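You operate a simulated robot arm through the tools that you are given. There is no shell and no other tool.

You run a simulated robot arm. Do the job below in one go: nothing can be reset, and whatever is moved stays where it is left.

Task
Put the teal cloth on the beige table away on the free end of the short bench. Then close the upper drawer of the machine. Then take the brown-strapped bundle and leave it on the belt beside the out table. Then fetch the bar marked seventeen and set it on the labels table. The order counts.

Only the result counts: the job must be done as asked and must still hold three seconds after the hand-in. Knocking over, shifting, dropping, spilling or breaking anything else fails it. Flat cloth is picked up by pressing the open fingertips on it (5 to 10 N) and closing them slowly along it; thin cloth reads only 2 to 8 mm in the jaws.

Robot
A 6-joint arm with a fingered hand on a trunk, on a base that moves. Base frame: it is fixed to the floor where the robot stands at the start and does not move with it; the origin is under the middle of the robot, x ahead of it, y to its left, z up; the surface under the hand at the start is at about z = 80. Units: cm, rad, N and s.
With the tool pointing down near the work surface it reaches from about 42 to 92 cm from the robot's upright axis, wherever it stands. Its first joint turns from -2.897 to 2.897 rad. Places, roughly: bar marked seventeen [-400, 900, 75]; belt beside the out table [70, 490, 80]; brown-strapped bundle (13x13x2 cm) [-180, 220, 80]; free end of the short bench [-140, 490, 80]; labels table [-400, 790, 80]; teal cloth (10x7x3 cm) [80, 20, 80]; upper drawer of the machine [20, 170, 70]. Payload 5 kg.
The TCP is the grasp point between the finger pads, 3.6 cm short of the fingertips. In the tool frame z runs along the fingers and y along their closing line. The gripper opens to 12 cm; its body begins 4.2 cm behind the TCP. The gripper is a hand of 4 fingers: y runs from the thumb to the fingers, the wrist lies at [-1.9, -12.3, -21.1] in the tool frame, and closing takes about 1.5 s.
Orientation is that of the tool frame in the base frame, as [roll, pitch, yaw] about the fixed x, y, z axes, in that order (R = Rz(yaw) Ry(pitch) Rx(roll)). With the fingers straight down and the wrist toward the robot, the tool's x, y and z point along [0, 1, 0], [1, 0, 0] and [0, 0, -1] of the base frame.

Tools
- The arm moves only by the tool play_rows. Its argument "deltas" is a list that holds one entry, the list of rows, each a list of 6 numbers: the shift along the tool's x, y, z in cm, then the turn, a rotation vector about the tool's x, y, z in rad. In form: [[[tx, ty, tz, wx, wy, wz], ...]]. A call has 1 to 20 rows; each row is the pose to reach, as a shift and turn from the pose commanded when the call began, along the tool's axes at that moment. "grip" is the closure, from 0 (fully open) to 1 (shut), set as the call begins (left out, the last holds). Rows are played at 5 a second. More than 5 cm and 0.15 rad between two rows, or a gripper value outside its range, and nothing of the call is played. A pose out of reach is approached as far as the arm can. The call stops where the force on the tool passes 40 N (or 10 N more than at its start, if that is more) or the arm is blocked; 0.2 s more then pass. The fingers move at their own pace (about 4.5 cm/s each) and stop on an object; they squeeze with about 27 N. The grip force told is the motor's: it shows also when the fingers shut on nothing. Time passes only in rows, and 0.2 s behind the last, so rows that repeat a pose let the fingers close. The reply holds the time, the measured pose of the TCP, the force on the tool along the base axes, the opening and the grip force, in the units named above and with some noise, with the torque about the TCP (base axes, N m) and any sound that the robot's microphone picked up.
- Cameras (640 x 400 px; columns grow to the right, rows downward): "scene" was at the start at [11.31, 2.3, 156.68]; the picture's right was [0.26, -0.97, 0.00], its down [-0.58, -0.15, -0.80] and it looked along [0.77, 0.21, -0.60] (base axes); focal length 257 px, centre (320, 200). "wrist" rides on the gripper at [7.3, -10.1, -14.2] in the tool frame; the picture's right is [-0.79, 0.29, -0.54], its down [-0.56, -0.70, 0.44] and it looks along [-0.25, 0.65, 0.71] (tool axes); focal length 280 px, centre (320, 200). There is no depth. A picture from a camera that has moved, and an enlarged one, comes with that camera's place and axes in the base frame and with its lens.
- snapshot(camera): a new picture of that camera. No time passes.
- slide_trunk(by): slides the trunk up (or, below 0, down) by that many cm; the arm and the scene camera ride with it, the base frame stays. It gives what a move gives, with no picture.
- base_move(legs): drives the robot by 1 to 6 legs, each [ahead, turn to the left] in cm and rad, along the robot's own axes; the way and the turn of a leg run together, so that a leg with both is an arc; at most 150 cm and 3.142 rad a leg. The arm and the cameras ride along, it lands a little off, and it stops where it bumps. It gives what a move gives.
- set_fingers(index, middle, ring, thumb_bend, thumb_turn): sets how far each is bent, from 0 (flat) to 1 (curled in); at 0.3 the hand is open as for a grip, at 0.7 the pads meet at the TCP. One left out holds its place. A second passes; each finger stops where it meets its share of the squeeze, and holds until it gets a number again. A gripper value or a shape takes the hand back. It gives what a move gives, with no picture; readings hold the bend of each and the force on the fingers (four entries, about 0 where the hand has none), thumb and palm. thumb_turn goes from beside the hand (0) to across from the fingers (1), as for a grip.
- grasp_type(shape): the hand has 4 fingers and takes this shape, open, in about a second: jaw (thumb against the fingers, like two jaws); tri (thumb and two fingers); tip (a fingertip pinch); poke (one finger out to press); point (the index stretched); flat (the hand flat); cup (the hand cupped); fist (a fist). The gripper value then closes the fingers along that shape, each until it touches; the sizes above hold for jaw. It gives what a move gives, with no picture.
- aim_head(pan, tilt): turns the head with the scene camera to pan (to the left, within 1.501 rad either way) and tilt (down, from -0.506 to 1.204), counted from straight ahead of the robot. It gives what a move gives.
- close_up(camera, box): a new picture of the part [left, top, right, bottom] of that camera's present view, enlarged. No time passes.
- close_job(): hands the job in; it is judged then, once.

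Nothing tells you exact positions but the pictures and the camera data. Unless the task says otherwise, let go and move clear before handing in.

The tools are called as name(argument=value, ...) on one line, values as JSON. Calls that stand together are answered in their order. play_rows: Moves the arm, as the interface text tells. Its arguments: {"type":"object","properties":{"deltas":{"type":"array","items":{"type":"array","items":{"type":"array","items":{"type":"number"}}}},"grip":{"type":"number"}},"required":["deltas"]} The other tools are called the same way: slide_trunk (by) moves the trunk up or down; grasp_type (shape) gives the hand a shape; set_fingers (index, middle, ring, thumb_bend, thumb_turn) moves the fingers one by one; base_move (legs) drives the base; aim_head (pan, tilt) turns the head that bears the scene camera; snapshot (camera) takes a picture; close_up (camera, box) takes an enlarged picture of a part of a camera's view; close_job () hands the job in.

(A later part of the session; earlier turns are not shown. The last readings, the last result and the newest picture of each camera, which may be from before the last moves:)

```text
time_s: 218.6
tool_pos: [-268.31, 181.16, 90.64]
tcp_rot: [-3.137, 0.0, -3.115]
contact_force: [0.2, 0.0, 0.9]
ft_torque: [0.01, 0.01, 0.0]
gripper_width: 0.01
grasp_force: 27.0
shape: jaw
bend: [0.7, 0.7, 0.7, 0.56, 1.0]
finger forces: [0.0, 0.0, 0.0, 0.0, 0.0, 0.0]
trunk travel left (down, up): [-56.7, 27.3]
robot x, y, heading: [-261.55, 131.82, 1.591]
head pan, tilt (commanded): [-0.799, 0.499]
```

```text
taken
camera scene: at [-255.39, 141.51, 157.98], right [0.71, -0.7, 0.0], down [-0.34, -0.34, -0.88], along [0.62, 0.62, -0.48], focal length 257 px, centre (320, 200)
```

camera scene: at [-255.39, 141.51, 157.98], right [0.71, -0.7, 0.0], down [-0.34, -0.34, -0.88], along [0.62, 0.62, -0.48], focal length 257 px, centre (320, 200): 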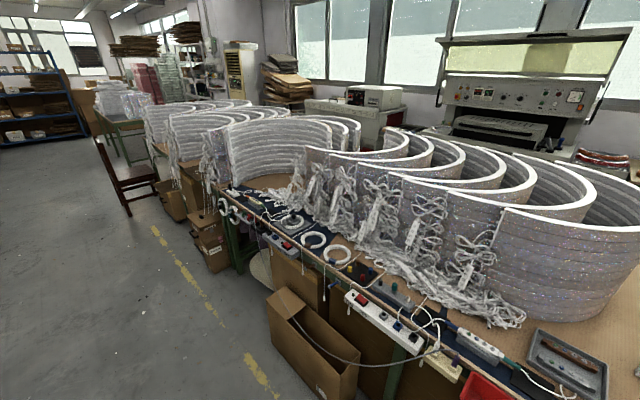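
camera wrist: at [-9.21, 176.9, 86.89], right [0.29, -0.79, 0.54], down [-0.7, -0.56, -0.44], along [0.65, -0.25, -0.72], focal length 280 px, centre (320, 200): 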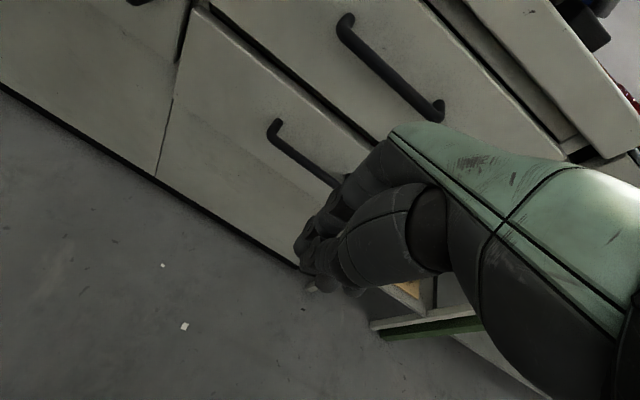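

I see coiled white bundles along the table's near edge around y=220. I'll zoom in to find the one with a brown strap.

close_up(camera="scene", box=[210, 170, 370, 270])

close_up(camera="scene", box=[320, 230, 480, 330])

```text
4.00 times, centred on (290, 220) of scene
camera zoom: at [-255.39, 141.51, 157.98], right [0.71, -0.7, 0.0], down [-0.34, -0.34, -0.88], along [0.62, 0.62, -0.48], focal length 1028 px, centre (440, 120)
```

zoom: 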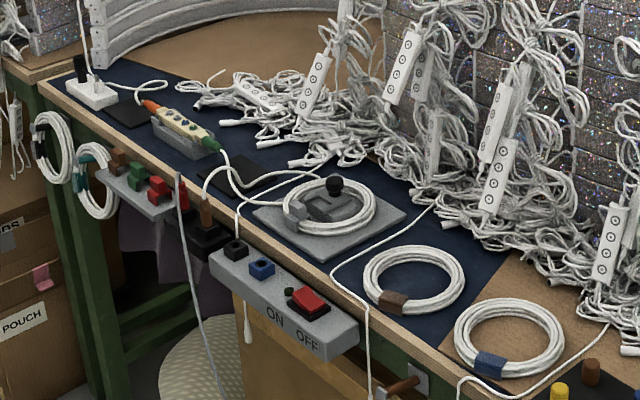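

```text
4.00 times, centred on (400, 280) of scene
camera zoom: at [-255.39, 141.51, 157.98], right [0.71, -0.7, 0.0], down [-0.34, -0.34, -0.88], along [0.62, 0.62, -0.48], focal length 1028 px, centre (0, -120)
```

zoom: 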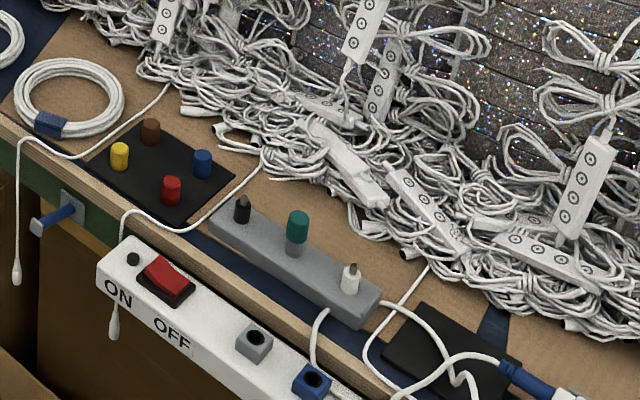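

The brown-strapped bundle is the white cable coil at about [-187, 215, 81], with a blue-strapped coil on its right and a fixture plate on its left. I'll drive level with it and turn to face the table.

base_move(legs=[[83, -0.02], [0, -1.575]])

aim_head(pan=0, tilt=0.8)

snapshot(camera="scene")

snapshot(camera="wrist")

```text
time_s: 227.9
tool_pos: [-212.62, 221.51, 90.65]
tcp_rot: [-3.137, -0.001, 1.593]
contact_force: [-0.3, -0.3, 0.0]
ft_torque: [0.01, 0.02, -0.02]
gripper_width: 0.0
grasp_force: 27.1
shape: jaw
bend: [0.7, 0.7, 0.7, 0.56, 1.0]
finger forces: [0.0, 0.0, 0.1, 0.1, 0.0, 0.1]
trunk travel left (down, up): [-56.7, 27.3]
robot x, y, heading: [-261.98, 215.22, 0.015]
head pan, tilt (commanded): [-0.799, 0.499]
```

```text
time_s: 229.1
tool_pos: [-212.66, 221.53, 90.57]
tcp_rot: [-3.138, 0.0, 1.593]
contact_force: [-0.1, -0.3, -0.3]
ft_torque: [0.0, -0.03, -0.02]
gripper_width: 0.0
grasp_force: 27.2
shape: jaw
bend: [0.7, 0.7, 0.7, 0.56, 1.0]
finger forces: [0.0, 0.1, 0.0, 0.0, 0.1, 0.1]
trunk travel left (down, up): [-56.7, 27.3]
robot x, y, heading: [-261.77, 214.93, 0.018]
head pan, tilt (commanded): [0.0, 0.799]
```

```text
taken
camera scene: at [-250.97, 215.26, 155.38], right [0.01, -1.0, 0.0], down [-0.72, -0.01, -0.7], along [0.7, 0.01, -0.72], focal length 257 px, centre (320, 200)
```

scene: 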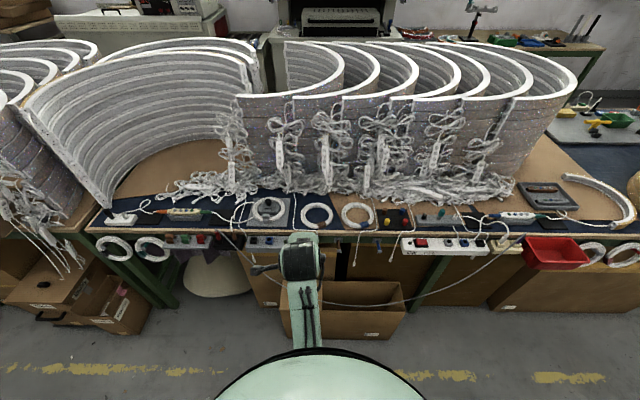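

```text
taken
camera wrist: at [-222.84, 228.64, 104.89], right [0.31, -0.78, 0.54], down [-0.69, -0.58, -0.44], along [0.66, -0.24, -0.72], focal length 280 px, centre (320, 200)
```

wrist: 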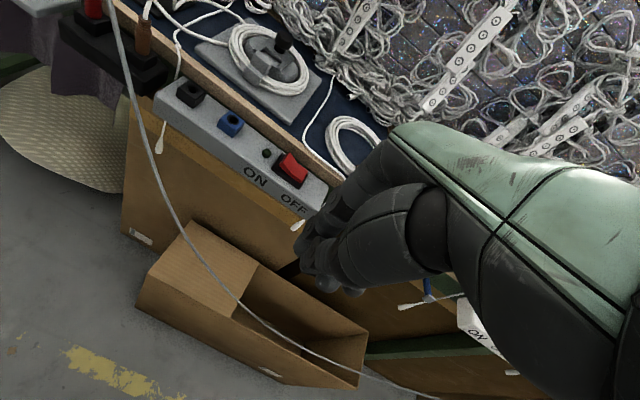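

close_up(camera="scene", box=[230, 180, 400, 280])

close_up(camera="wrist", box=[180, 60, 420, 210])

```text
3.76 times, centred on (315, 230) of scene
camera zoom: at [-250.97, 215.26, 155.38], right [0.01, -1.0, 0.0], down [-0.72, -0.01, -0.7], along [0.7, 0.01, -0.72], focal length 967 px, centre (339, 87)
```

zoom: 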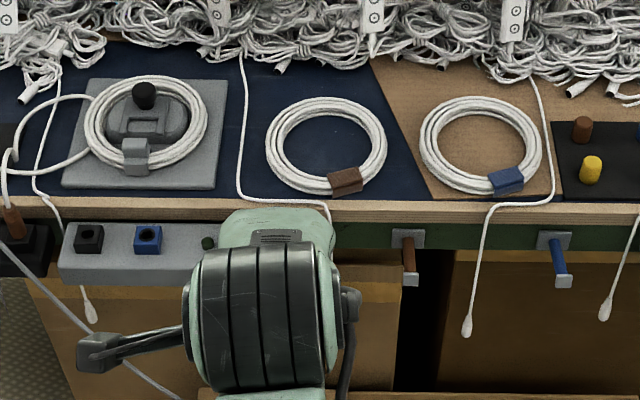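

```text
2.67 times, centred on (300, 135) of wrist
camera zoom: at [-222.84, 228.64, 104.89], right [0.31, -0.78, 0.54], down [-0.69, -0.58, -0.44], along [0.66, -0.24, -0.72], focal length 748 px, centre (373, 373)
```

zoom: 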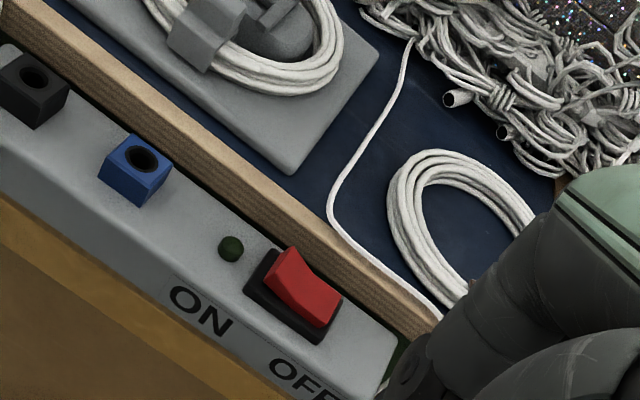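

The coil's centre is at about [-186.6, 217.5], 12.3 cm across outside and about 9 cm inside, with its brown strap on the near-right. A loose cord runs along the table edge left of the strap, so I plan to pinch the ring's wall at its near-right with the thumb outside. First I'll try a three-digit hand shape in the air.

grasp_type(shape="tri")

snapshot(camera="wrist")

```text
time_s: 230.0
tool_pos: [-212.6, 221.49, 90.62]
tcp_rot: [-3.138, -0.001, 1.595]
contact_force: [-1.1, -0.4, 0.1]
ft_torque: [0.0, 0.01, -0.01]
gripper_width: 11.96
grasp_force: 0.1
shape: tri
bend: [0.3, 0.3, 0.99, 0.3, 0.98]
finger forces: [0.0, 0.1, 0.1, 0.0, 0.0, 0.0]
trunk travel left (down, up): [-56.7, 27.3]
robot x, y, heading: [-261.82, 215.27, 0.018]
head pan, tilt (commanded): [0.0, 0.799]
```

```text
taken
camera wrist: at [-222.84, 228.65, 104.89], right [0.31, -0.78, 0.54], down [-0.69, -0.58, -0.44], along [0.66, -0.24, -0.72], focal length 280 px, centre (320, 200)
```

wrist: 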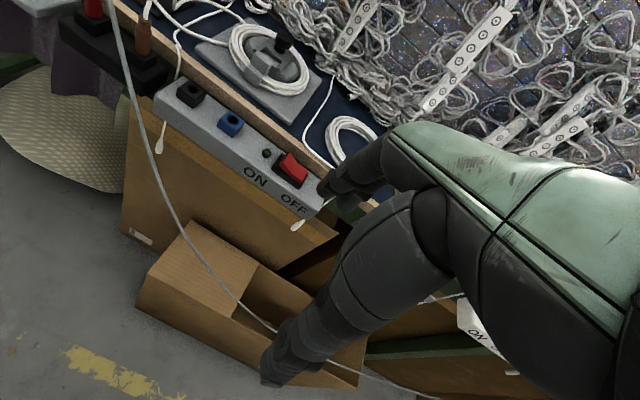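

close_up(camera="wrist", box=[250, 110, 470, 400])

grasp_type(shape="jaw")

close_up(camera="wrist", box=[250, 110, 470, 400])

```text
1.38 times, centred on (360, 255) of wrist
camera zoom: at [-222.84, 228.65, 104.89], right [0.31, -0.78, 0.54], down [-0.69, -0.58, -0.44], along [0.66, -0.24, -0.72], focal length 387 px, centre (265, 124)
```

zoom: 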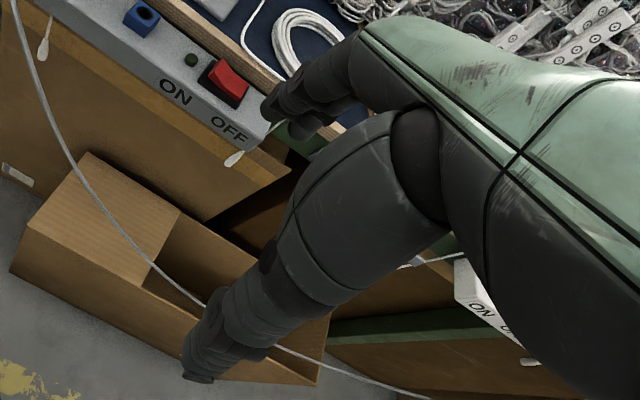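

```text
time_s: 230.9
tool_pos: [-212.52, 221.54, 90.79]
tcp_rot: [-3.138, -0.002, 1.593]
contact_force: [-0.5, 0.0, 0.3]
ft_torque: [0.02, 0.01, 0.0]
gripper_width: 11.96
grasp_force: 0.1
shape: jaw
bend: [0.3, 0.3, 0.3, 0.3, 0.98]
finger forces: [0.0, 0.0, 0.0, 0.0, 0.1, 0.0]
trunk travel left (down, up): [-56.7, 27.3]
robot x, y, heading: [-261.83, 215.51, 0.011]
head pan, tilt (commanded): [0.0, 0.799]
```

```text
1.38 times, centred on (360, 255) of wrist
camera zoom: at [-222.84, 228.65, 104.89], right [0.31, -0.78, 0.54], down [-0.69, -0.58, -0.44], along [0.66, -0.24, -0.72], focal length 387 px, centre (265, 124)
```

zoom: 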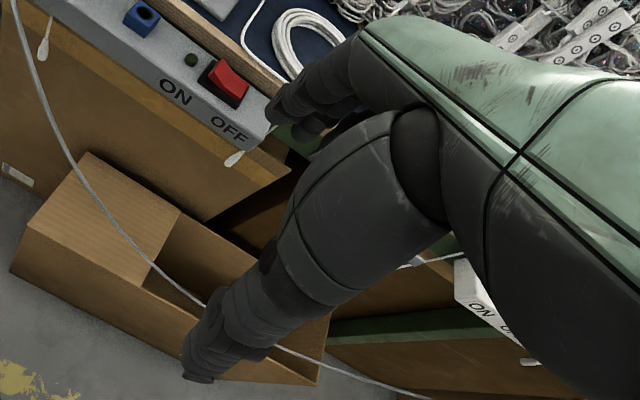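

In the three-digit shape the ring finger is tucked away and index, middle and thumb stay out, which suits the ring wall. I'll take that shape and move above the coil's near-right wall, turning the hand about 39° so the thumb comes down outside.

grasp_type(shape="tri")

play_rows(deltas=[[[0, 0, -3, 0, 0, 0], [-1.0, 3.0, -4, 0, 0, -0.09], [-2.0, 6, -4, 0, 0, -0.18], [-3.2, 9, -4, 0, 0, -0.28], [-4.4, 12, -4, 0, 0, -0.38], [-5.6, 15, -4, 0, 0, -0.48], [-6.7, 18.3, -4, 0, 0, -0.58], [-7.8, 21.7, -4, 0, 0, -0.676], [-7.8, 21.7, -4, 0, 0, -0.676]]], grip=0)

snapshot(camera="scene")

snapshot(camera="wrist")

```text
time_s: 231.8
tool_pos: [-212.72, 221.49, 90.54]
tcp_rot: [-3.138, 0.0, 1.593]
contact_force: [0.9, -0.7, 0.2]
ft_torque: [0.0, -0.03, 0.01]
gripper_width: 11.95
grasp_force: 0.2
shape: tri
bend: [0.3, 0.3, 0.99, 0.3, 0.98]
finger forces: [0.0, 0.0, 0.0, 0.1, 0.0, 0.0]
trunk travel left (down, up): [-56.7, 27.3]
robot x, y, heading: [-261.95, 215.35, 0.012]
head pan, tilt (commanded): [0.0, 0.799]
```

```text
time_s: 233.8
tool_pos: [-190.81, 214.35, 94.43]
tcp_rot: [-3.137, -0.001, 2.271]
contact_force: [-0.4, 0.4, 1.1]
ft_torque: [0.0, -0.04, 0.03]
gripper_width: 11.99
grasp_force: 0.1
shape: tri
bend: [0.3, 0.3, 0.99, 0.3, 0.98]
finger forces: [0.0, 0.0, 0.1, 0.0, 0.0, 0.0]
trunk travel left (down, up): [-56.7, 27.3]
robot x, y, heading: [-262.1, 214.88, 0.012]
head pan, tilt (commanded): [0.0, 0.799]
```

```text
taken
camera scene: at [-251.07, 215.31, 155.39], right [0.01, -1.0, 0.0], down [-0.72, -0.01, -0.7], along [0.7, 0.01, -0.72], focal length 257 px, centre (320, 200)
```

scene: 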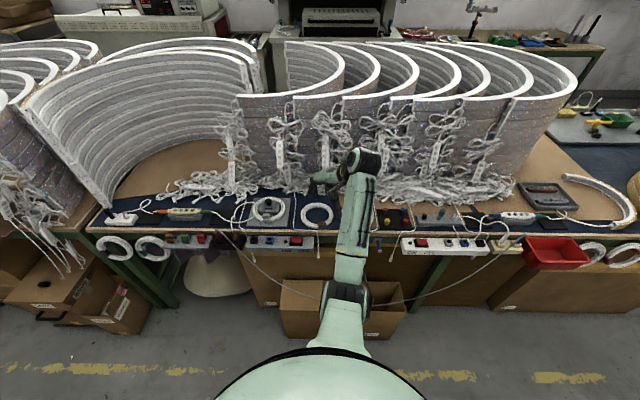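

```text
taken
camera wrist: at [-203.19, 213.38, 108.65], right [0.73, -0.42, 0.54], down [-0.18, -0.88, -0.44], along [0.66, 0.23, -0.72], focal length 280 px, centre (320, 200)
```

wrist: 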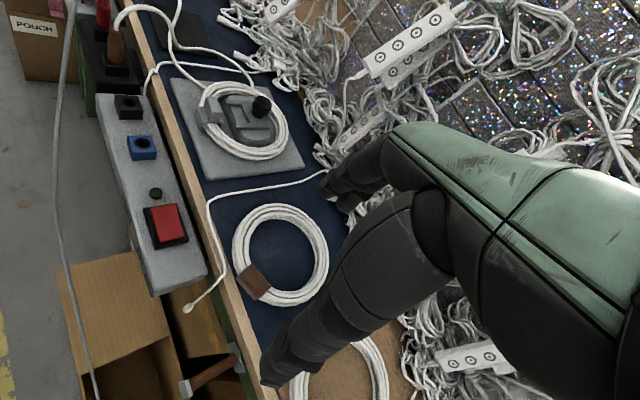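

The view confirms the coil's centre at about [-186.2, 217.3] and a clear patch near-right for the thumb. I'll fine-adjust, narrow the opening to about 6 cm and lower part way.

play_rows(deltas=[[[-0.3, 0.1, 0, 0, 0, 0], [-0.7, 0.2, 1, 0, 0, 0], [-1.0, 0.3, 2, 0, 0, 0], [-1.0, 0.3, 3, 0, 0, 0], [-1.0, 0.3, 4, 0, 0, 0], [-1.0, 0.3, 4.5, 0, 0, 0], [-1.0, 0.3, 4.5, 0, 0, 0]]], grip=0.5)

snapshot(camera="wrist")

close_up(camera="scene", box=[260, 140, 420, 240])

```text
time_s: 235.4
tool_pos: [-189.83, 213.73, 89.87]
tcp_rot: [-3.137, -0.004, 2.269]
contact_force: [0.0, -0.3, -1.2]
ft_torque: [0.01, 0.0, 0.01]
gripper_width: 6.01
grasp_force: 0.0
shape: tri
bend: [0.74, 0.45, 0.99, 0.69, 1.0]
finger forces: [0.0, 0.1, 0.1, 0.0, 0.0, 0.1]
trunk travel left (down, up): [-56.7, 27.3]
robot x, y, heading: [-262.02, 215.12, 0.012]
head pan, tilt (commanded): [0.0, 0.799]
```

```text
taken
camera wrist: at [-202.22, 212.71, 104.23], right [0.73, -0.42, 0.54], down [-0.18, -0.88, -0.44], along [0.66, 0.23, -0.72], focal length 280 px, centre (320, 200)
```

wrist: 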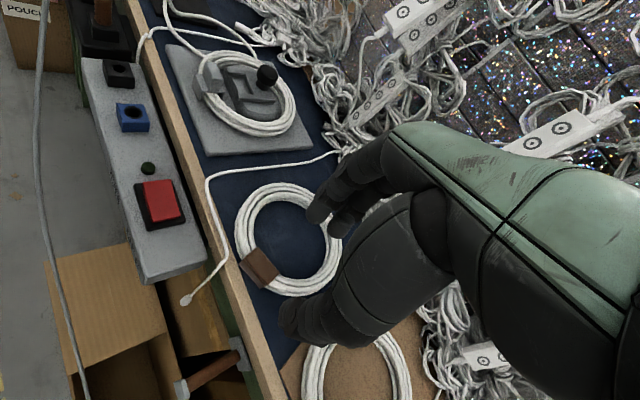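

```text
4.00 times, centred on (340, 190) of scene
camera zoom: at [-250.97, 215.27, 155.38], right [0.01, -1.0, 0.0], down [-0.72, -0.01, -0.7], along [0.7, 0.01, -0.72], focal length 1028 px, centre (240, 240)
```

zoom: 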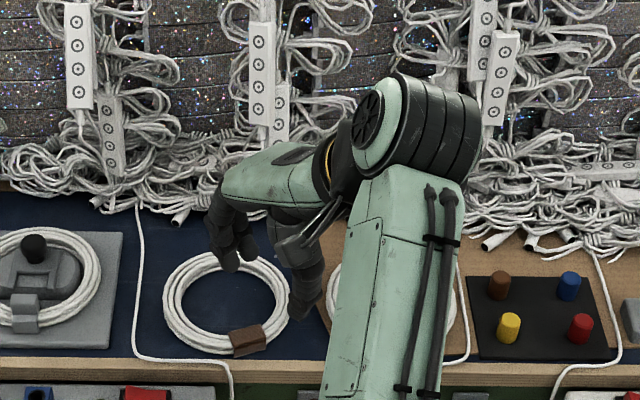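

The fingertips are over the hole and the thumb over the free patch outside. I'll lower slowly to just above the table.

play_rows(deltas=[[[0, 0, 1, 0, 0, 0], [0, 0, 2, 0, 0, 0], [0, 0, 3, 0, 0, 0], [0, 0, 4, 0, 0, 0], [0, 0, 4.6, 0, 0, 0], [0, 0, 5.0, 0, 0, 0], [0, 0, 5.0, 0, 0, 0]]])

snapshot(camera="wrist")

close_up(camera="scene", box=[260, 140, 420, 240])

```text
time_s: 237.0
tool_pos: [-189.9, 213.6, 84.96]
tcp_rot: [-3.138, -0.001, 2.27]
contact_force: [-0.1, 0.1, -0.2]
ft_torque: [-0.01, 0.0, -0.02]
gripper_width: 6.05
grasp_force: 0.1
shape: tri
bend: [0.74, 0.45, 0.99, 0.69, 1.0]
finger forces: [0.0, 0.0, 0.0, 0.0, 0.1, 0.0]
trunk travel left (down, up): [-56.7, 27.3]
robot x, y, heading: [-262.02, 215.24, 0.013]
head pan, tilt (commanded): [0.0, 0.799]
```

```text
taken
camera wrist: at [-202.3, 212.75, 99.26], right [0.73, -0.42, 0.54], down [-0.18, -0.88, -0.44], along [0.66, 0.23, -0.72], focal length 280 px, centre (320, 200)
```

wrist: 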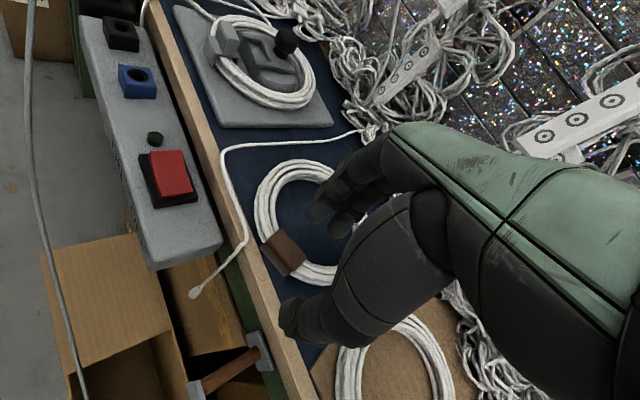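

```text
4.00 times, centred on (340, 190) of scene
camera zoom: at [-250.97, 215.27, 155.38], right [0.01, -1.0, 0.0], down [-0.72, -0.01, -0.7], along [0.7, 0.01, -0.72], focal length 1028 px, centre (240, 240)
```

zoom: 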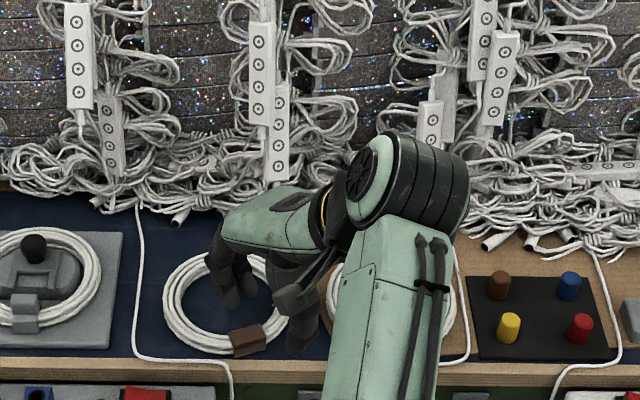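

The fingers are inside the ring and the thumb is outside it. I'll go down the last centimetre in small steps, feeling for the table.

play_rows(deltas=[[[0, 0, 0.2, 0, 0, 0], [0, 0, 0.4, 0, 0, 0], [0, 0, 0.6, 0, 0, 0], [0, 0, 0.6, 0, 0, 0]]])

play_rows(deltas=[[[0, 0, 0.2, 0, 0, 0], [0, 0, 0.4, 0, 0, 0], [0, 0, 0.4, 0, 0, 0]]])

```text
time_s: 238.0
tool_pos: [-189.93, 213.64, 84.42]
tcp_rot: [-3.138, -0.002, 2.269]
contact_force: [-0.9, 0.0, 0.3]
ft_torque: [-0.01, 0.01, 0.0]
gripper_width: 6.06
grasp_force: 0.1
shape: tri
bend: [0.74, 0.45, 0.99, 0.69, 1.0]
finger forces: [0.0, 0.0, 0.0, 0.0, 0.0, 0.0]
trunk travel left (down, up): [-56.7, 27.3]
robot x, y, heading: [-262.06, 215.14, 0.013]
head pan, tilt (commanded): [0.0, 0.799]
```

```text
time_s: 238.8
tool_pos: [-189.88, 213.66, 84.09]
tcp_rot: [-3.139, -0.003, 2.268]
contact_force: [-0.2, -0.3, -0.3]
ft_torque: [0.0, 0.02, 0.03]
gripper_width: 6.06
grasp_force: 0.0
shape: tri
bend: [0.74, 0.45, 0.99, 0.69, 1.0]
finger forces: [0.0, 0.0, 0.0, 0.0, 0.0, 0.0]
trunk travel left (down, up): [-56.7, 27.3]
robot x, y, heading: [-261.75, 214.98, 0.013]
head pan, tilt (commanded): [0.0, 0.799]
```

play_rows(deltas=[[[0, 0, 0.2, 0, 0, 0], [0, 0, 0.4, 0, 0, 0], [0, 0, 0.4, 0, 0, 0]]])

play_rows(deltas=[[[0, 0, 0.2, 0, 0, 0], [0, 0, 0.3, 0, 0, 0], [0, 0, 0.3, 0, 0, 0]]])

snapshot(camera="wrist")

close_up(camera="scene", box=[280, 170, 400, 245])

```text
time_s: 239.6
tool_pos: [-189.87, 213.69, 83.59]
tcp_rot: [-3.137, -0.002, 2.269]
contact_force: [0.2, -0.5, -0.1]
ft_torque: [0.02, 0.01, 0.02]
gripper_width: 6.06
grasp_force: 0.0
shape: tri
bend: [0.74, 0.45, 0.99, 0.69, 1.0]
finger forces: [0.0, 0.1, 0.0, 0.0, 0.1, 0.0]
trunk travel left (down, up): [-56.7, 27.3]
robot x, y, heading: [-262.12, 214.86, 0.016]
head pan, tilt (commanded): [0.0, 0.799]
```

```text
time_s: 240.4
tool_pos: [-189.98, 213.56, 83.38]
tcp_rot: [-3.139, -0.002, 2.27]
contact_force: [-0.5, -0.6, 0.1]
ft_torque: [0.02, 0.02, -0.02]
gripper_width: 6.06
grasp_force: 0.0
shape: tri
bend: [0.74, 0.45, 0.99, 0.69, 1.0]
finger forces: [0.1, 0.0, 0.1, 0.1, 0.0, 0.0]
trunk travel left (down, up): [-56.7, 27.3]
robot x, y, heading: [-261.7, 215.04, 0.015]
head pan, tilt (commanded): [0.0, 0.799]
```

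```text
taken
camera wrist: at [-202.32, 212.75, 97.65], right [0.73, -0.42, 0.54], down [-0.18, -0.88, -0.44], along [0.66, 0.23, -0.72], focal length 280 px, centre (320, 200)
```

wrist: 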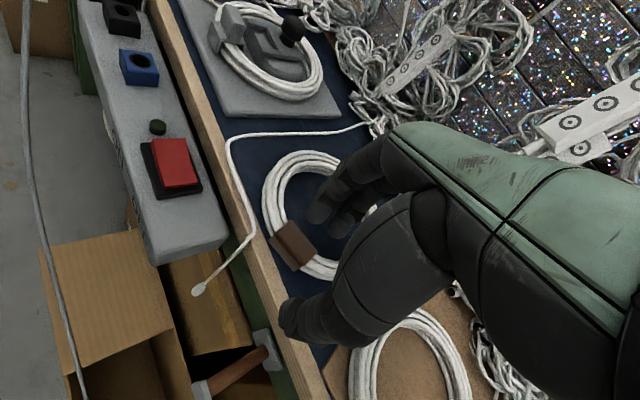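

```text
5.33 times, centred on (340, 208) of scene
camera zoom: at [-250.97, 215.27, 155.38], right [0.01, -1.0, 0.0], down [-0.72, -0.01, -0.7], along [0.7, 0.01, -0.72], focal length 1370 px, centre (213, 160)
```

zoom: 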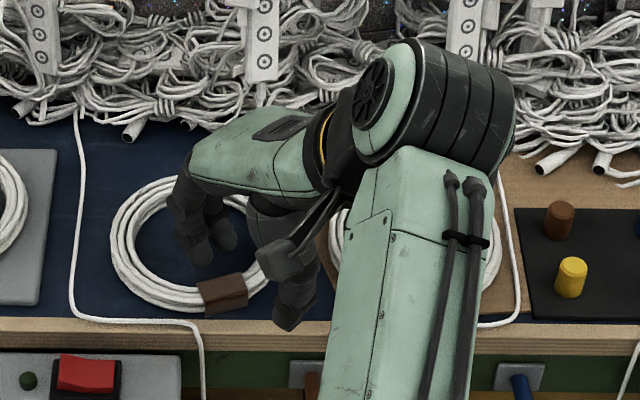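

No contact yet; bent fingertips sit higher than straight ones. I'll keep lowering in small steps until I feel the table.

play_rows(deltas=[[[0, 0, 0.2, 0, 0, 0], [0, 0, 0.4, 0, 0, 0], [0, 0, 0.4, 0, 0, 0]]])

play_rows(deltas=[[[0, 0, 0.2, 0, 0, 0], [0, 0, 0.3, 0, 0, 0], [0, 0, 0.3, 0, 0, 0]]])

```text
time_s: 241.2
tool_pos: [-190.0, 213.61, 82.99]
tcp_rot: [-3.138, -0.001, 2.269]
contact_force: [0.2, 0.4, -1.0]
ft_torque: [0.0, -0.02, 0.01]
gripper_width: 6.06
grasp_force: 0.0
shape: tri
bend: [0.74, 0.45, 0.99, 0.69, 1.0]
finger forces: [0.0, 0.0, 0.0, 0.0, 0.0, 0.1]
trunk travel left (down, up): [-56.7, 27.3]
robot x, y, heading: [-262.34, 215.01, 0.01]
head pan, tilt (commanded): [0.0, 0.799]
```

```text
time_s: 242.0
tool_pos: [-189.87, 213.71, 82.61]
tcp_rot: [-3.137, -0.002, 2.269]
contact_force: [-1.2, -0.2, -0.2]
ft_torque: [0.01, -0.01, 0.03]
gripper_width: 6.04
grasp_force: 0.0
shape: tri
bend: [0.74, 0.45, 0.99, 0.69, 1.0]
finger forces: [0.0, 0.1, 0.0, 0.0, 0.1, 0.0]
trunk travel left (down, up): [-56.7, 27.3]
robot x, y, heading: [-261.84, 214.98, 0.015]
head pan, tilt (commanded): [0.0, 0.799]
```

close_up(camera="scene", box=[290, 180, 370, 240])

close_up(camera="wrist", box=[220, 120, 460, 400])

```text
6.67 times, centred on (330, 210) of scene
camera zoom: at [-250.97, 215.27, 155.38], right [0.01, -1.0, 0.0], down [-0.72, -0.01, -0.7], along [0.7, 0.01, -0.72], focal length 1712 px, centre (253, 133)
```

zoom: 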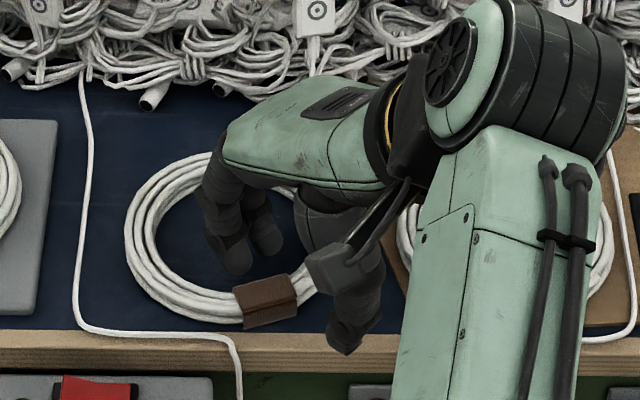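

```text
1.43 times, centred on (340, 260) of wrist
camera zoom: at [-202.24, 212.77, 96.88], right [0.73, -0.42, 0.54], down [-0.18, -0.88, -0.44], along [0.66, 0.23, -0.72], focal length 401 px, centre (291, 114)
```

zoom: 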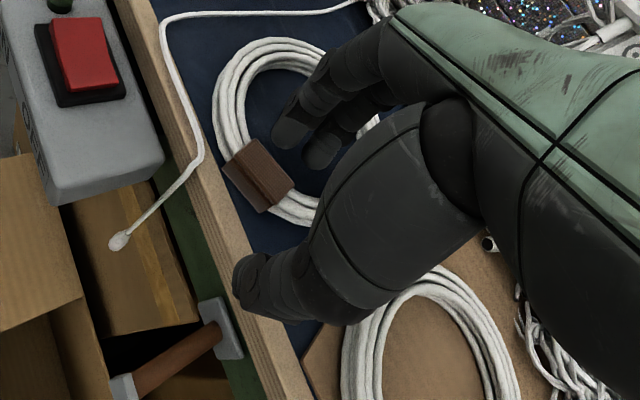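

The thumb is at the very table edge and further from the wall than the fingers. I'll lift 1 cm, shift the hand 1.5 cm inwards to centre it on the wall, and lower again.

play_rows(deltas=[[[0, 0, -0.5, 0, 0, 0], [0, 0, -1.0, 0, 0, 0], [-0.3, 0.7, -1.0, 0, 0, 0], [-0.7, 1.5, -1.0, 0, 0, 0], [-0.7, 1.5, -0.6, 0, 0, 0], [-0.7, 1.5, -0.2, 0, 0, 0], [-0.7, 1.5, -0.2, 0, 0, 0]]])

play_rows(deltas=[[[0, 0, 0.2, 0, 0, 0], [0, 0, 0.4, 0, 0, 0], [0, 0, 0.4, 0, 0, 0]]])

close_up(camera="scene", box=[290, 180, 370, 240])

close_up(camera="wrist", box=[220, 120, 460, 400])

```text
time_s: 243.6
tool_pos: [-188.3, 214.05, 82.8]
tcp_rot: [-3.138, -0.002, 2.269]
contact_force: [0.0, 0.2, -0.7]
ft_torque: [0.02, 0.01, -0.02]
gripper_width: 6.05
grasp_force: 0.0
shape: tri
bend: [0.74, 0.45, 0.99, 0.69, 1.0]
finger forces: [0.0, 0.0, 0.0, 0.0, 0.0, 0.0]
trunk travel left (down, up): [-56.7, 27.3]
robot x, y, heading: [-261.91, 214.72, 0.012]
head pan, tilt (commanded): [0.0, 0.799]
```

```text
time_s: 244.4
tool_pos: [-188.36, 214.0, 82.41]
tcp_rot: [-3.138, -0.002, 2.269]
contact_force: [0.1, -0.4, -0.3]
ft_torque: [-0.04, -0.01, -0.02]
gripper_width: 6.07
grasp_force: 0.0
shape: tri
bend: [0.74, 0.45, 0.99, 0.69, 1.0]
finger forces: [0.1, 0.1, 0.0, 0.0, 0.0, 0.0]
trunk travel left (down, up): [-56.7, 27.3]
robot x, y, heading: [-261.65, 215.04, 0.011]
head pan, tilt (commanded): [0.0, 0.799]
```

```text
6.67 times, centred on (330, 210) of scene
camera zoom: at [-250.97, 215.27, 155.38], right [0.01, -1.0, 0.0], down [-0.72, -0.01, -0.7], along [0.7, 0.01, -0.72], focal length 1712 px, centre (253, 133)
```

zoom: 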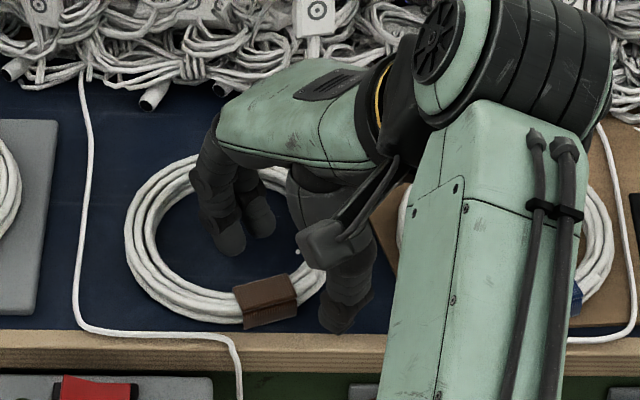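

```text
1.43 times, centred on (340, 260) of wrist
camera zoom: at [-200.7, 213.17, 96.68], right [0.73, -0.42, 0.54], down [-0.18, -0.88, -0.44], along [0.66, 0.23, -0.72], focal length 401 px, centre (291, 114)
```

zoom: 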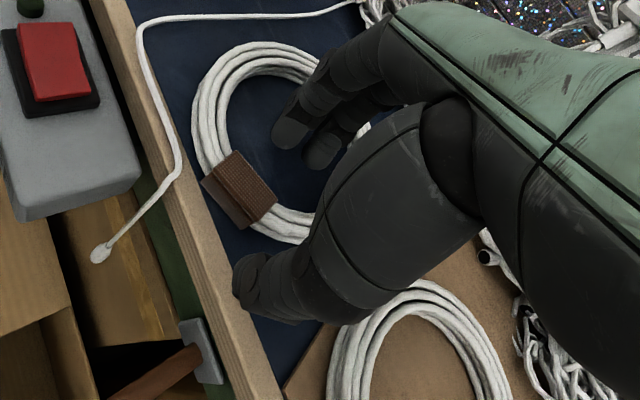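

play_rows(deltas=[[[0, 0, 0.2, 0, 0, 0], [0, 0, 0.4, 0, 0, 0], [0, 0, 0.4, 0, 0, 0]]])

play_rows(deltas=[[[0, 0, 0.2, 0, 0, 0], [0, 0, 0.4, 0, 0, 0], [0, 0, 0.4, 0, 0, 0]]])

close_up(camera="scene", box=[290, 180, 370, 240])

```text
time_s: 245.2
tool_pos: [-188.27, 214.0, 81.91]
tcp_rot: [-3.138, -0.003, 2.27]
contact_force: [-0.4, 0.2, -0.4]
ft_torque: [-0.03, 0.0, -0.01]
gripper_width: 6.04
grasp_force: 0.1
shape: tri
bend: [0.74, 0.45, 0.99, 0.69, 1.0]
finger forces: [0.1, 0.1, 0.0, 0.1, 0.1, 0.0]
trunk travel left (down, up): [-56.7, 27.3]
robot x, y, heading: [-261.81, 214.69, 0.016]
head pan, tilt (commanded): [0.0, 0.799]
```

```text
time_s: 246.0
tool_pos: [-188.3, 214.22, 81.74]
tcp_rot: [-3.14, -0.003, 2.269]
contact_force: [0.7, 1.3, 3.7]
ft_torque: [0.14, -0.15, 0.03]
gripper_width: 6.07
grasp_force: 0.0
shape: tri
bend: [0.74, 0.45, 0.99, 0.69, 1.0]
finger forces: [1.9, 2.5, 0.0, 0.0, 0.2, 0.0]
trunk travel left (down, up): [-56.7, 27.3]
robot x, y, heading: [-261.74, 214.93, 0.014]
head pan, tilt (commanded): [0.0, 0.799]
```

```text
6.67 times, centred on (330, 210) of scene
camera zoom: at [-251.04, 215.29, 155.39], right [0.01, -1.0, 0.0], down [-0.72, -0.01, -0.7], along [0.7, 0.01, -0.72], focal length 1712 px, centre (253, 133)
```

zoom: 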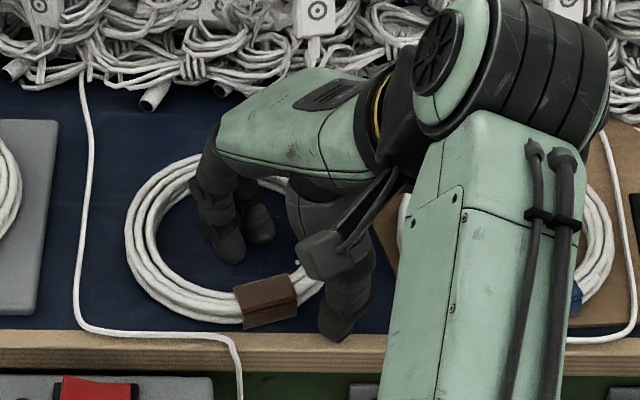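

The index and middle fingertips touch the table lightly at z=81.7, inside the ring. I'll ease up a touch and close in stages on the wall.

play_rows(deltas=[[[0, 0, -0.15, 0, 0, 0], [0, 0, -0.15, 0, 0, 0], [0, 0, -0.15, 0, 0, 0], [0, 0, -0.15, 0, 0, 0]]], grip=0.65)

close_up(camera="scene", box=[290, 180, 370, 240])

play_rows(deltas=[[[0, 0, 0, 0, 0, 0], [0, 0, 0, 0, 0, 0], [0, 0, 0, 0, 0, 0], [0, 0, 0, 0, 0, 0]]], grip=0.75)

close_up(camera="scene", box=[290, 180, 370, 240])

```text
time_s: 247.0
tool_pos: [-188.29, 214.07, 81.76]
tcp_rot: [-3.138, 0.0, 2.27]
contact_force: [0.4, 1.0, -0.5]
ft_torque: [-0.01, -0.02, 0.0]
gripper_width: 2.48
grasp_force: 27.3
shape: tri
bend: [0.74, 0.55, 1.0, 0.78, 1.0]
finger forces: [10.1, 10.2, 0.0, 0.1, 20.8, 0.0]
trunk travel left (down, up): [-56.7, 27.3]
robot x, y, heading: [-262.11, 214.77, 0.012]
head pan, tilt (commanded): [0.0, 0.799]
```

```text
6.67 times, centred on (330, 210) of scene
camera zoom: at [-250.97, 215.27, 155.38], right [0.01, -1.0, 0.0], down [-0.72, -0.01, -0.7], along [0.7, 0.01, -0.72], focal length 1712 px, centre (253, 133)
```

zoom: 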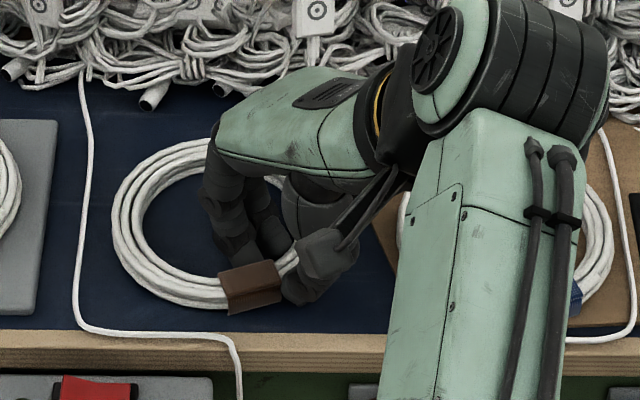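

```text
time_s: 248.0
tool_pos: [-188.41, 214.15, 81.73]
tcp_rot: [-3.138, -0.001, 2.27]
contact_force: [0.2, -0.3, 1.3]
ft_torque: [0.03, 0.0, -0.01]
gripper_width: 2.99
grasp_force: 0.0
shape: tri
bend: [0.74, 0.56, 0.99, 0.74, 1.0]
finger forces: [0.0, 0.1, 0.0, 0.0, 0.0, 0.0]
trunk travel left (down, up): [-56.7, 27.3]
robot x, y, heading: [-261.93, 214.75, 0.014]
head pan, tilt (commanded): [0.0, 0.799]
```

```text
6.67 times, centred on (330, 210) of scene
camera zoom: at [-250.97, 215.27, 155.38], right [0.01, -1.0, 0.0], down [-0.72, -0.01, -0.7], along [0.7, 0.01, -0.72], focal length 1712 px, centre (253, 133)
```

zoom: 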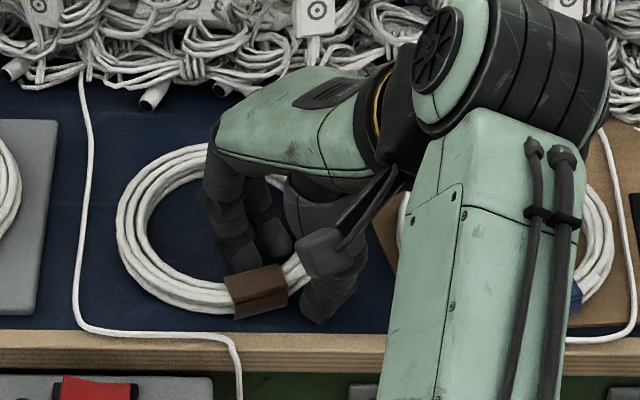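

At the first squeeze it gripped a 2.5 cm wall; the second value simply let it out to 3 cm. I'll now close fully and hold.

play_rows(deltas=[[[0, 0, 0, 0, 0, 0], [0, 0, 0, 0, 0, 0], [0, 0, 0, 0, 0, 0], [0, 0, 0, 0, 0, 0], [0, 0, 0, 0, 0, 0], [0, 0, 0, 0, 0, 0], [0, 0, 0, 0, 0, 0]]], grip=1)

close_up(camera="scene", box=[290, 180, 370, 240])

snapshot(camera="wrist")

```text
time_s: 249.6
tool_pos: [-188.34, 214.06, 81.76]
tcp_rot: [-3.138, 0.0, 2.269]
contact_force: [-0.8, 0.1, -0.4]
ft_torque: [-0.01, -0.01, 0.0]
gripper_width: 1.51
grasp_force: 26.9
shape: tri
bend: [0.72, 0.63, 1.0, 0.74, 1.0]
finger forces: [12.2, 11.2, 0.0, 0.0, 23.6, 0.0]
trunk travel left (down, up): [-56.7, 27.3]
robot x, y, heading: [-262.02, 215.03, 0.014]
head pan, tilt (commanded): [0.0, 0.799]
```

```text
6.67 times, centred on (330, 210) of scene
camera zoom: at [-250.96, 215.26, 155.38], right [0.01, -1.0, 0.0], down [-0.72, -0.01, -0.7], along [0.7, 0.01, -0.72], focal length 1712 px, centre (253, 133)
```

zoom: 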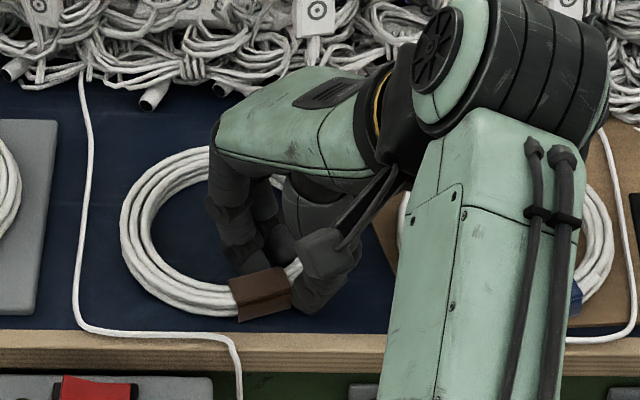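

```text
taken
camera wrist: at [-200.67, 213.2, 96.06], right [0.73, -0.42, 0.54], down [-0.18, -0.88, -0.44], along [0.66, 0.23, -0.72], focal length 280 px, centre (320, 200)
```

wrist: 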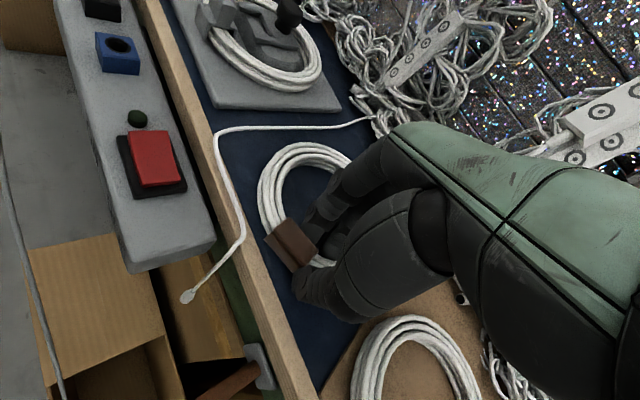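

The wall is gripped at 1.5 cm with 27 N. I'll lift gently and check that the coil comes along.

play_rows(deltas=[[[0, 0, -0.3, 0, 0, 0], [0, 0, -0.8, 0, 0, 0], [0, 0, -1.5, 0, 0, 0], [0, 0, -2.5, 0, 0, 0], [0, 0, -3.5, 0, 0, 0], [0, 0, -3.5, 0, 0, 0]]])

close_up(camera="scene", box=[280, 160, 380, 235])

snapshot(camera="wrist")

```text
time_s: 251.0
tool_pos: [-188.51, 214.02, 85.34]
tcp_rot: [-3.138, -0.004, 2.27]
contact_force: [-0.5, 0.8, -1.2]
ft_torque: [-0.02, 0.05, 0.0]
gripper_width: 1.5
grasp_force: 27.4
shape: tri
bend: [0.72, 0.63, 1.0, 0.74, 1.0]
finger forces: [12.0, 11.8, 0.0, 0.1, 24.0, 0.1]
trunk travel left (down, up): [-56.7, 27.3]
robot x, y, heading: [-262.04, 214.85, 0.013]
head pan, tilt (commanded): [0.0, 0.799]
```

```text
5.33 times, centred on (330, 198) of scene
camera zoom: at [-250.95, 215.27, 155.37], right [0.01, -1.0, 0.0], down [-0.72, -0.01, -0.7], along [0.7, 0.01, -0.72], focal length 1370 px, centre (267, 213)
```

zoom: 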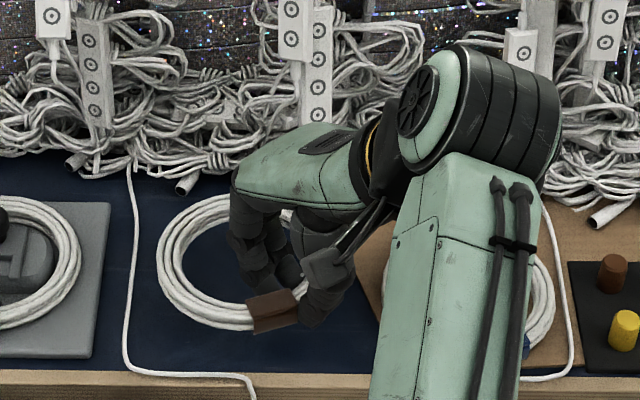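

```text
taken
camera wrist: at [-200.78, 213.22, 99.58], right [0.73, -0.42, 0.54], down [-0.18, -0.88, -0.44], along [0.66, 0.23, -0.72], focal length 280 px, centre (320, 200)
```

wrist: 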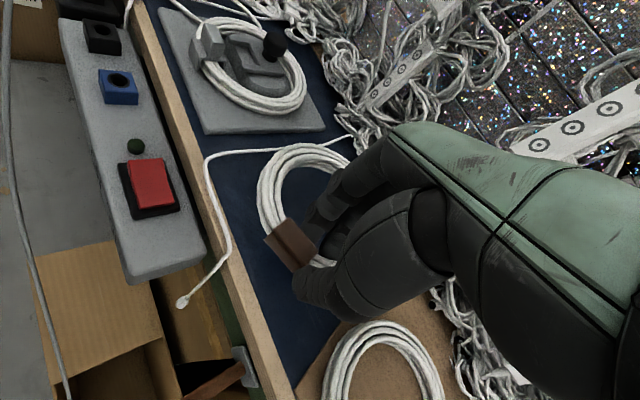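

The coil is lifted, level and free of its neighbours. I'll raise it and draw it back from the table.

play_rows(deltas=[[[0, 0, -2.5, 0, 0, 0], [0, 0, -5, 0, 0, 0], [0, 0, -7.5, 0, 0, 0], [0, 0, -9, 0, 0, 0], [2.5, -3.0, -9, 0, 0, 0], [5, -6, -9, 0, 0, 0], [7.5, -9, -9, 0, 0, 0], [10, -12, -8, 0, 0, 0], [12.5, -15, -7, 0, 0, 0], [12.5, -15, -7, 0, 0, 0]]])

snapshot(camera="wrist")

snapshot(camera="scene")

```text
time_s: 253.2
tool_pos: [-207.83, 214.03, 92.18]
tcp_rot: [-3.14, -0.002, 2.269]
contact_force: [0.2, 0.2, -1.1]
ft_torque: [-0.01, 0.03, -0.01]
gripper_width: 1.53
grasp_force: 27.4
shape: tri
bend: [0.72, 0.63, 1.0, 0.74, 1.0]
finger forces: [12.1, 11.9, 0.0, 0.1, 24.1, 0.1]
trunk travel left (down, up): [-56.7, 27.3]
robot x, y, heading: [-261.59, 215.02, 0.013]
head pan, tilt (commanded): [0.0, 0.799]
```

```text
taken
camera wrist: at [-220.24, 213.16, 106.51], right [0.73, -0.42, 0.54], down [-0.18, -0.88, -0.44], along [0.66, 0.23, -0.72], focal length 280 px, centre (320, 200)
```

wrist: 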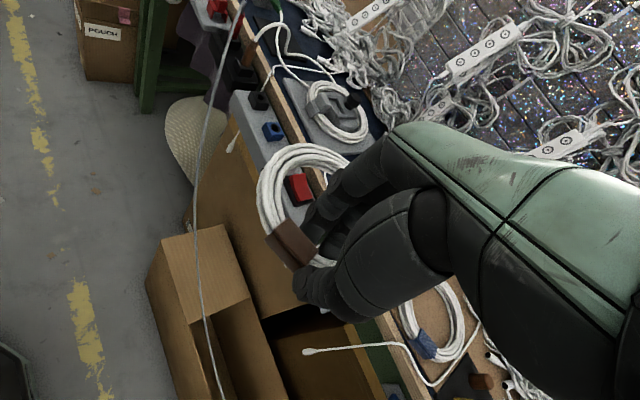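

```text
taken
camera scene: at [-250.85, 215.26, 155.37], right [0.01, -1.0, 0.0], down [-0.72, -0.01, -0.7], along [0.7, 0.01, -0.72], focal length 257 px, centre (320, 200)
```

scene: 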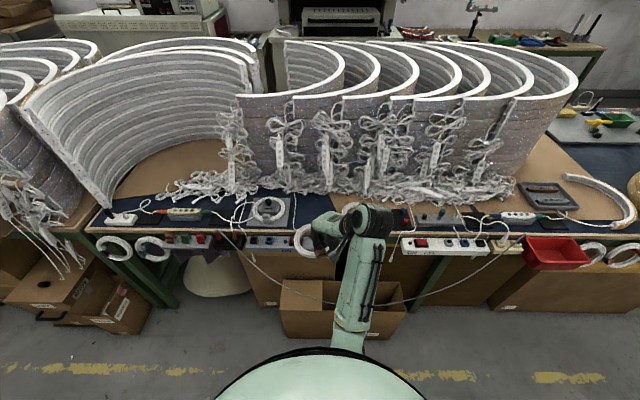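

The coil hangs securely and the other things on the table are undisturbed. I'll back away, turn left to +y, and drive up the left aisle past the chair.

base_move(legs=[[-28, 0], [0, 1.556]])

aim_head(pan=0, tilt=0.35)

snapshot(camera="scene")

```text
time_s: 259.8
tool_pos: [-288.57, 268.75, 92.25]
tcp_rot: [-3.137, -0.002, -2.449]
contact_force: [0.6, -0.3, -0.4]
ft_torque: [-0.01, -0.04, 0.01]
gripper_width: 1.51
grasp_force: 26.9
shape: tri
bend: [0.72, 0.63, 1.0, 0.74, 1.0]
finger forces: [12.1, 11.9, 0.0, 0.0, 23.8, 0.0]
trunk travel left (down, up): [-56.7, 27.3]
robot x, y, heading: [-289.66, 214.84, 1.586]
head pan, tilt (commanded): [0.0, 0.799]
```

```text
time_s: 260.7
tool_pos: [-288.64, 268.55, 92.17]
tcp_rot: [-3.138, -0.002, -2.449]
contact_force: [0.3, -0.4, -0.7]
ft_torque: [-0.04, -0.06, 0.0]
gripper_width: 1.49
grasp_force: 27.3
shape: tri
bend: [0.72, 0.63, 1.0, 0.74, 1.0]
finger forces: [12.1, 11.9, 0.0, 0.1, 23.7, 0.1]
trunk travel left (down, up): [-56.7, 27.3]
robot x, y, heading: [-289.98, 214.56, 1.579]
head pan, tilt (commanded): [0.0, 0.351]
```

```text
taken
camera scene: at [-290.17, 227.08, 159.33], right [1.0, 0.01, 0.0], down [0.0, -0.34, -0.94], along [-0.01, 0.94, -0.34], focal length 257 px, centre (320, 200)
```

scene: 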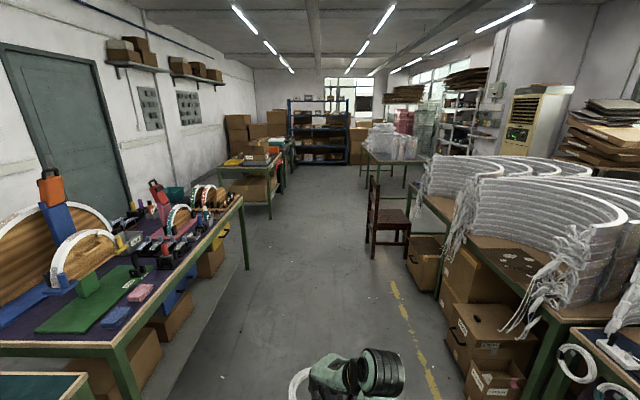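

The left aisle is clear, with the chair at x≈-235 to -180 well to the right. I'll drive up it to about y=485, then look at the gap.

base_move(legs=[[150, -0.01], [120, 0]])

aim_head(pan=-0.6, tilt=0.4)

snapshot(camera="scene")

aim_head(pan=0.2, tilt=0.4)

snapshot(camera="scene")

```text
time_s: 274.9
tool_pos: [-286.39, 533.72, 92.19]
tcp_rot: [-3.137, -0.002, -2.47]
contact_force: [-0.2, 0.0, -1.3]
ft_torque: [-0.09, -0.02, -0.01]
gripper_width: 1.52
grasp_force: 27.0
shape: tri
bend: [0.72, 0.63, 1.0, 0.74, 1.0]
finger forces: [12.2, 11.8, 0.0, 0.0, 23.6, 0.0]
trunk travel left (down, up): [-56.7, 27.3]
robot x, y, heading: [-288.82, 479.7, 1.561]
head pan, tilt (commanded): [0.0, 0.351]
```

```text
time_s: 275.9
tool_pos: [-286.43, 533.71, 92.29]
tcp_rot: [-3.137, -0.002, -2.467]
contact_force: [-0.3, -0.2, -1.2]
ft_torque: [-0.06, -0.02, -0.01]
gripper_width: 1.52
grasp_force: 27.4
shape: tri
bend: [0.72, 0.63, 1.0, 0.74, 1.0]
finger forces: [12.2, 11.9, 0.1, 0.1, 23.7, 0.0]
trunk travel left (down, up): [-56.7, 27.3]
robot x, y, heading: [-288.68, 479.52, 1.56]
head pan, tilt (commanded): [-0.6, 0.4]
```

```text
taken
camera scene: at [-283.47, 490.43, 158.89], right [0.82, -0.57, 0.0], down [-0.22, -0.32, -0.92], along [0.53, 0.76, -0.39], focal length 257 px, centre (320, 200)
```

scene: 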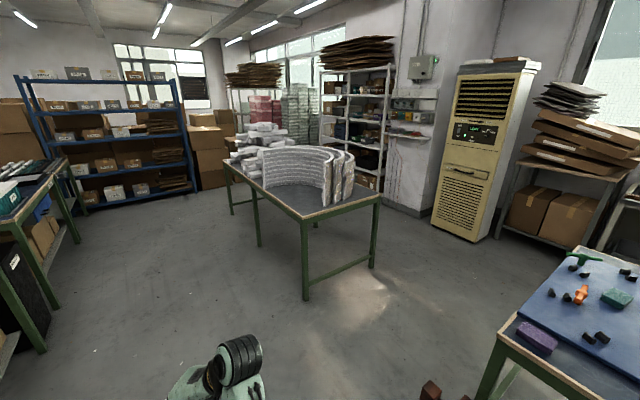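

```text
time_s: 277.1
tool_pos: [-286.38, 533.66, 92.37]
tcp_rot: [-3.136, -0.002, -2.467]
contact_force: [-0.9, 1.0, -0.2]
ft_torque: [0.0, -0.05, -0.02]
gripper_width: 1.51
grasp_force: 26.8
shape: tri
bend: [0.72, 0.63, 1.0, 0.74, 1.0]
finger forces: [12.1, 11.9, 0.0, 0.0, 23.7, 0.1]
trunk travel left (down, up): [-56.7, 27.3]
robot x, y, heading: [-288.62, 479.7, 1.567]
head pan, tilt (commanded): [0.201, 0.4]
```

```text
taken
camera scene: at [-290.52, 491.92, 158.89], right [0.98, 0.19, 0.0], down [0.07, -0.38, -0.92], along [-0.17, 0.9, -0.39], focal length 257 px, centre (320, 200)
```

scene: 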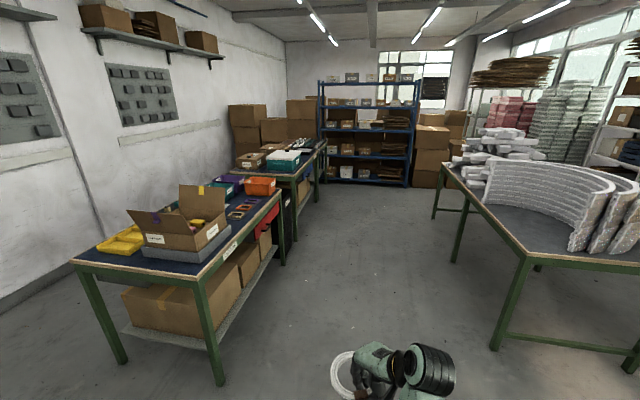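

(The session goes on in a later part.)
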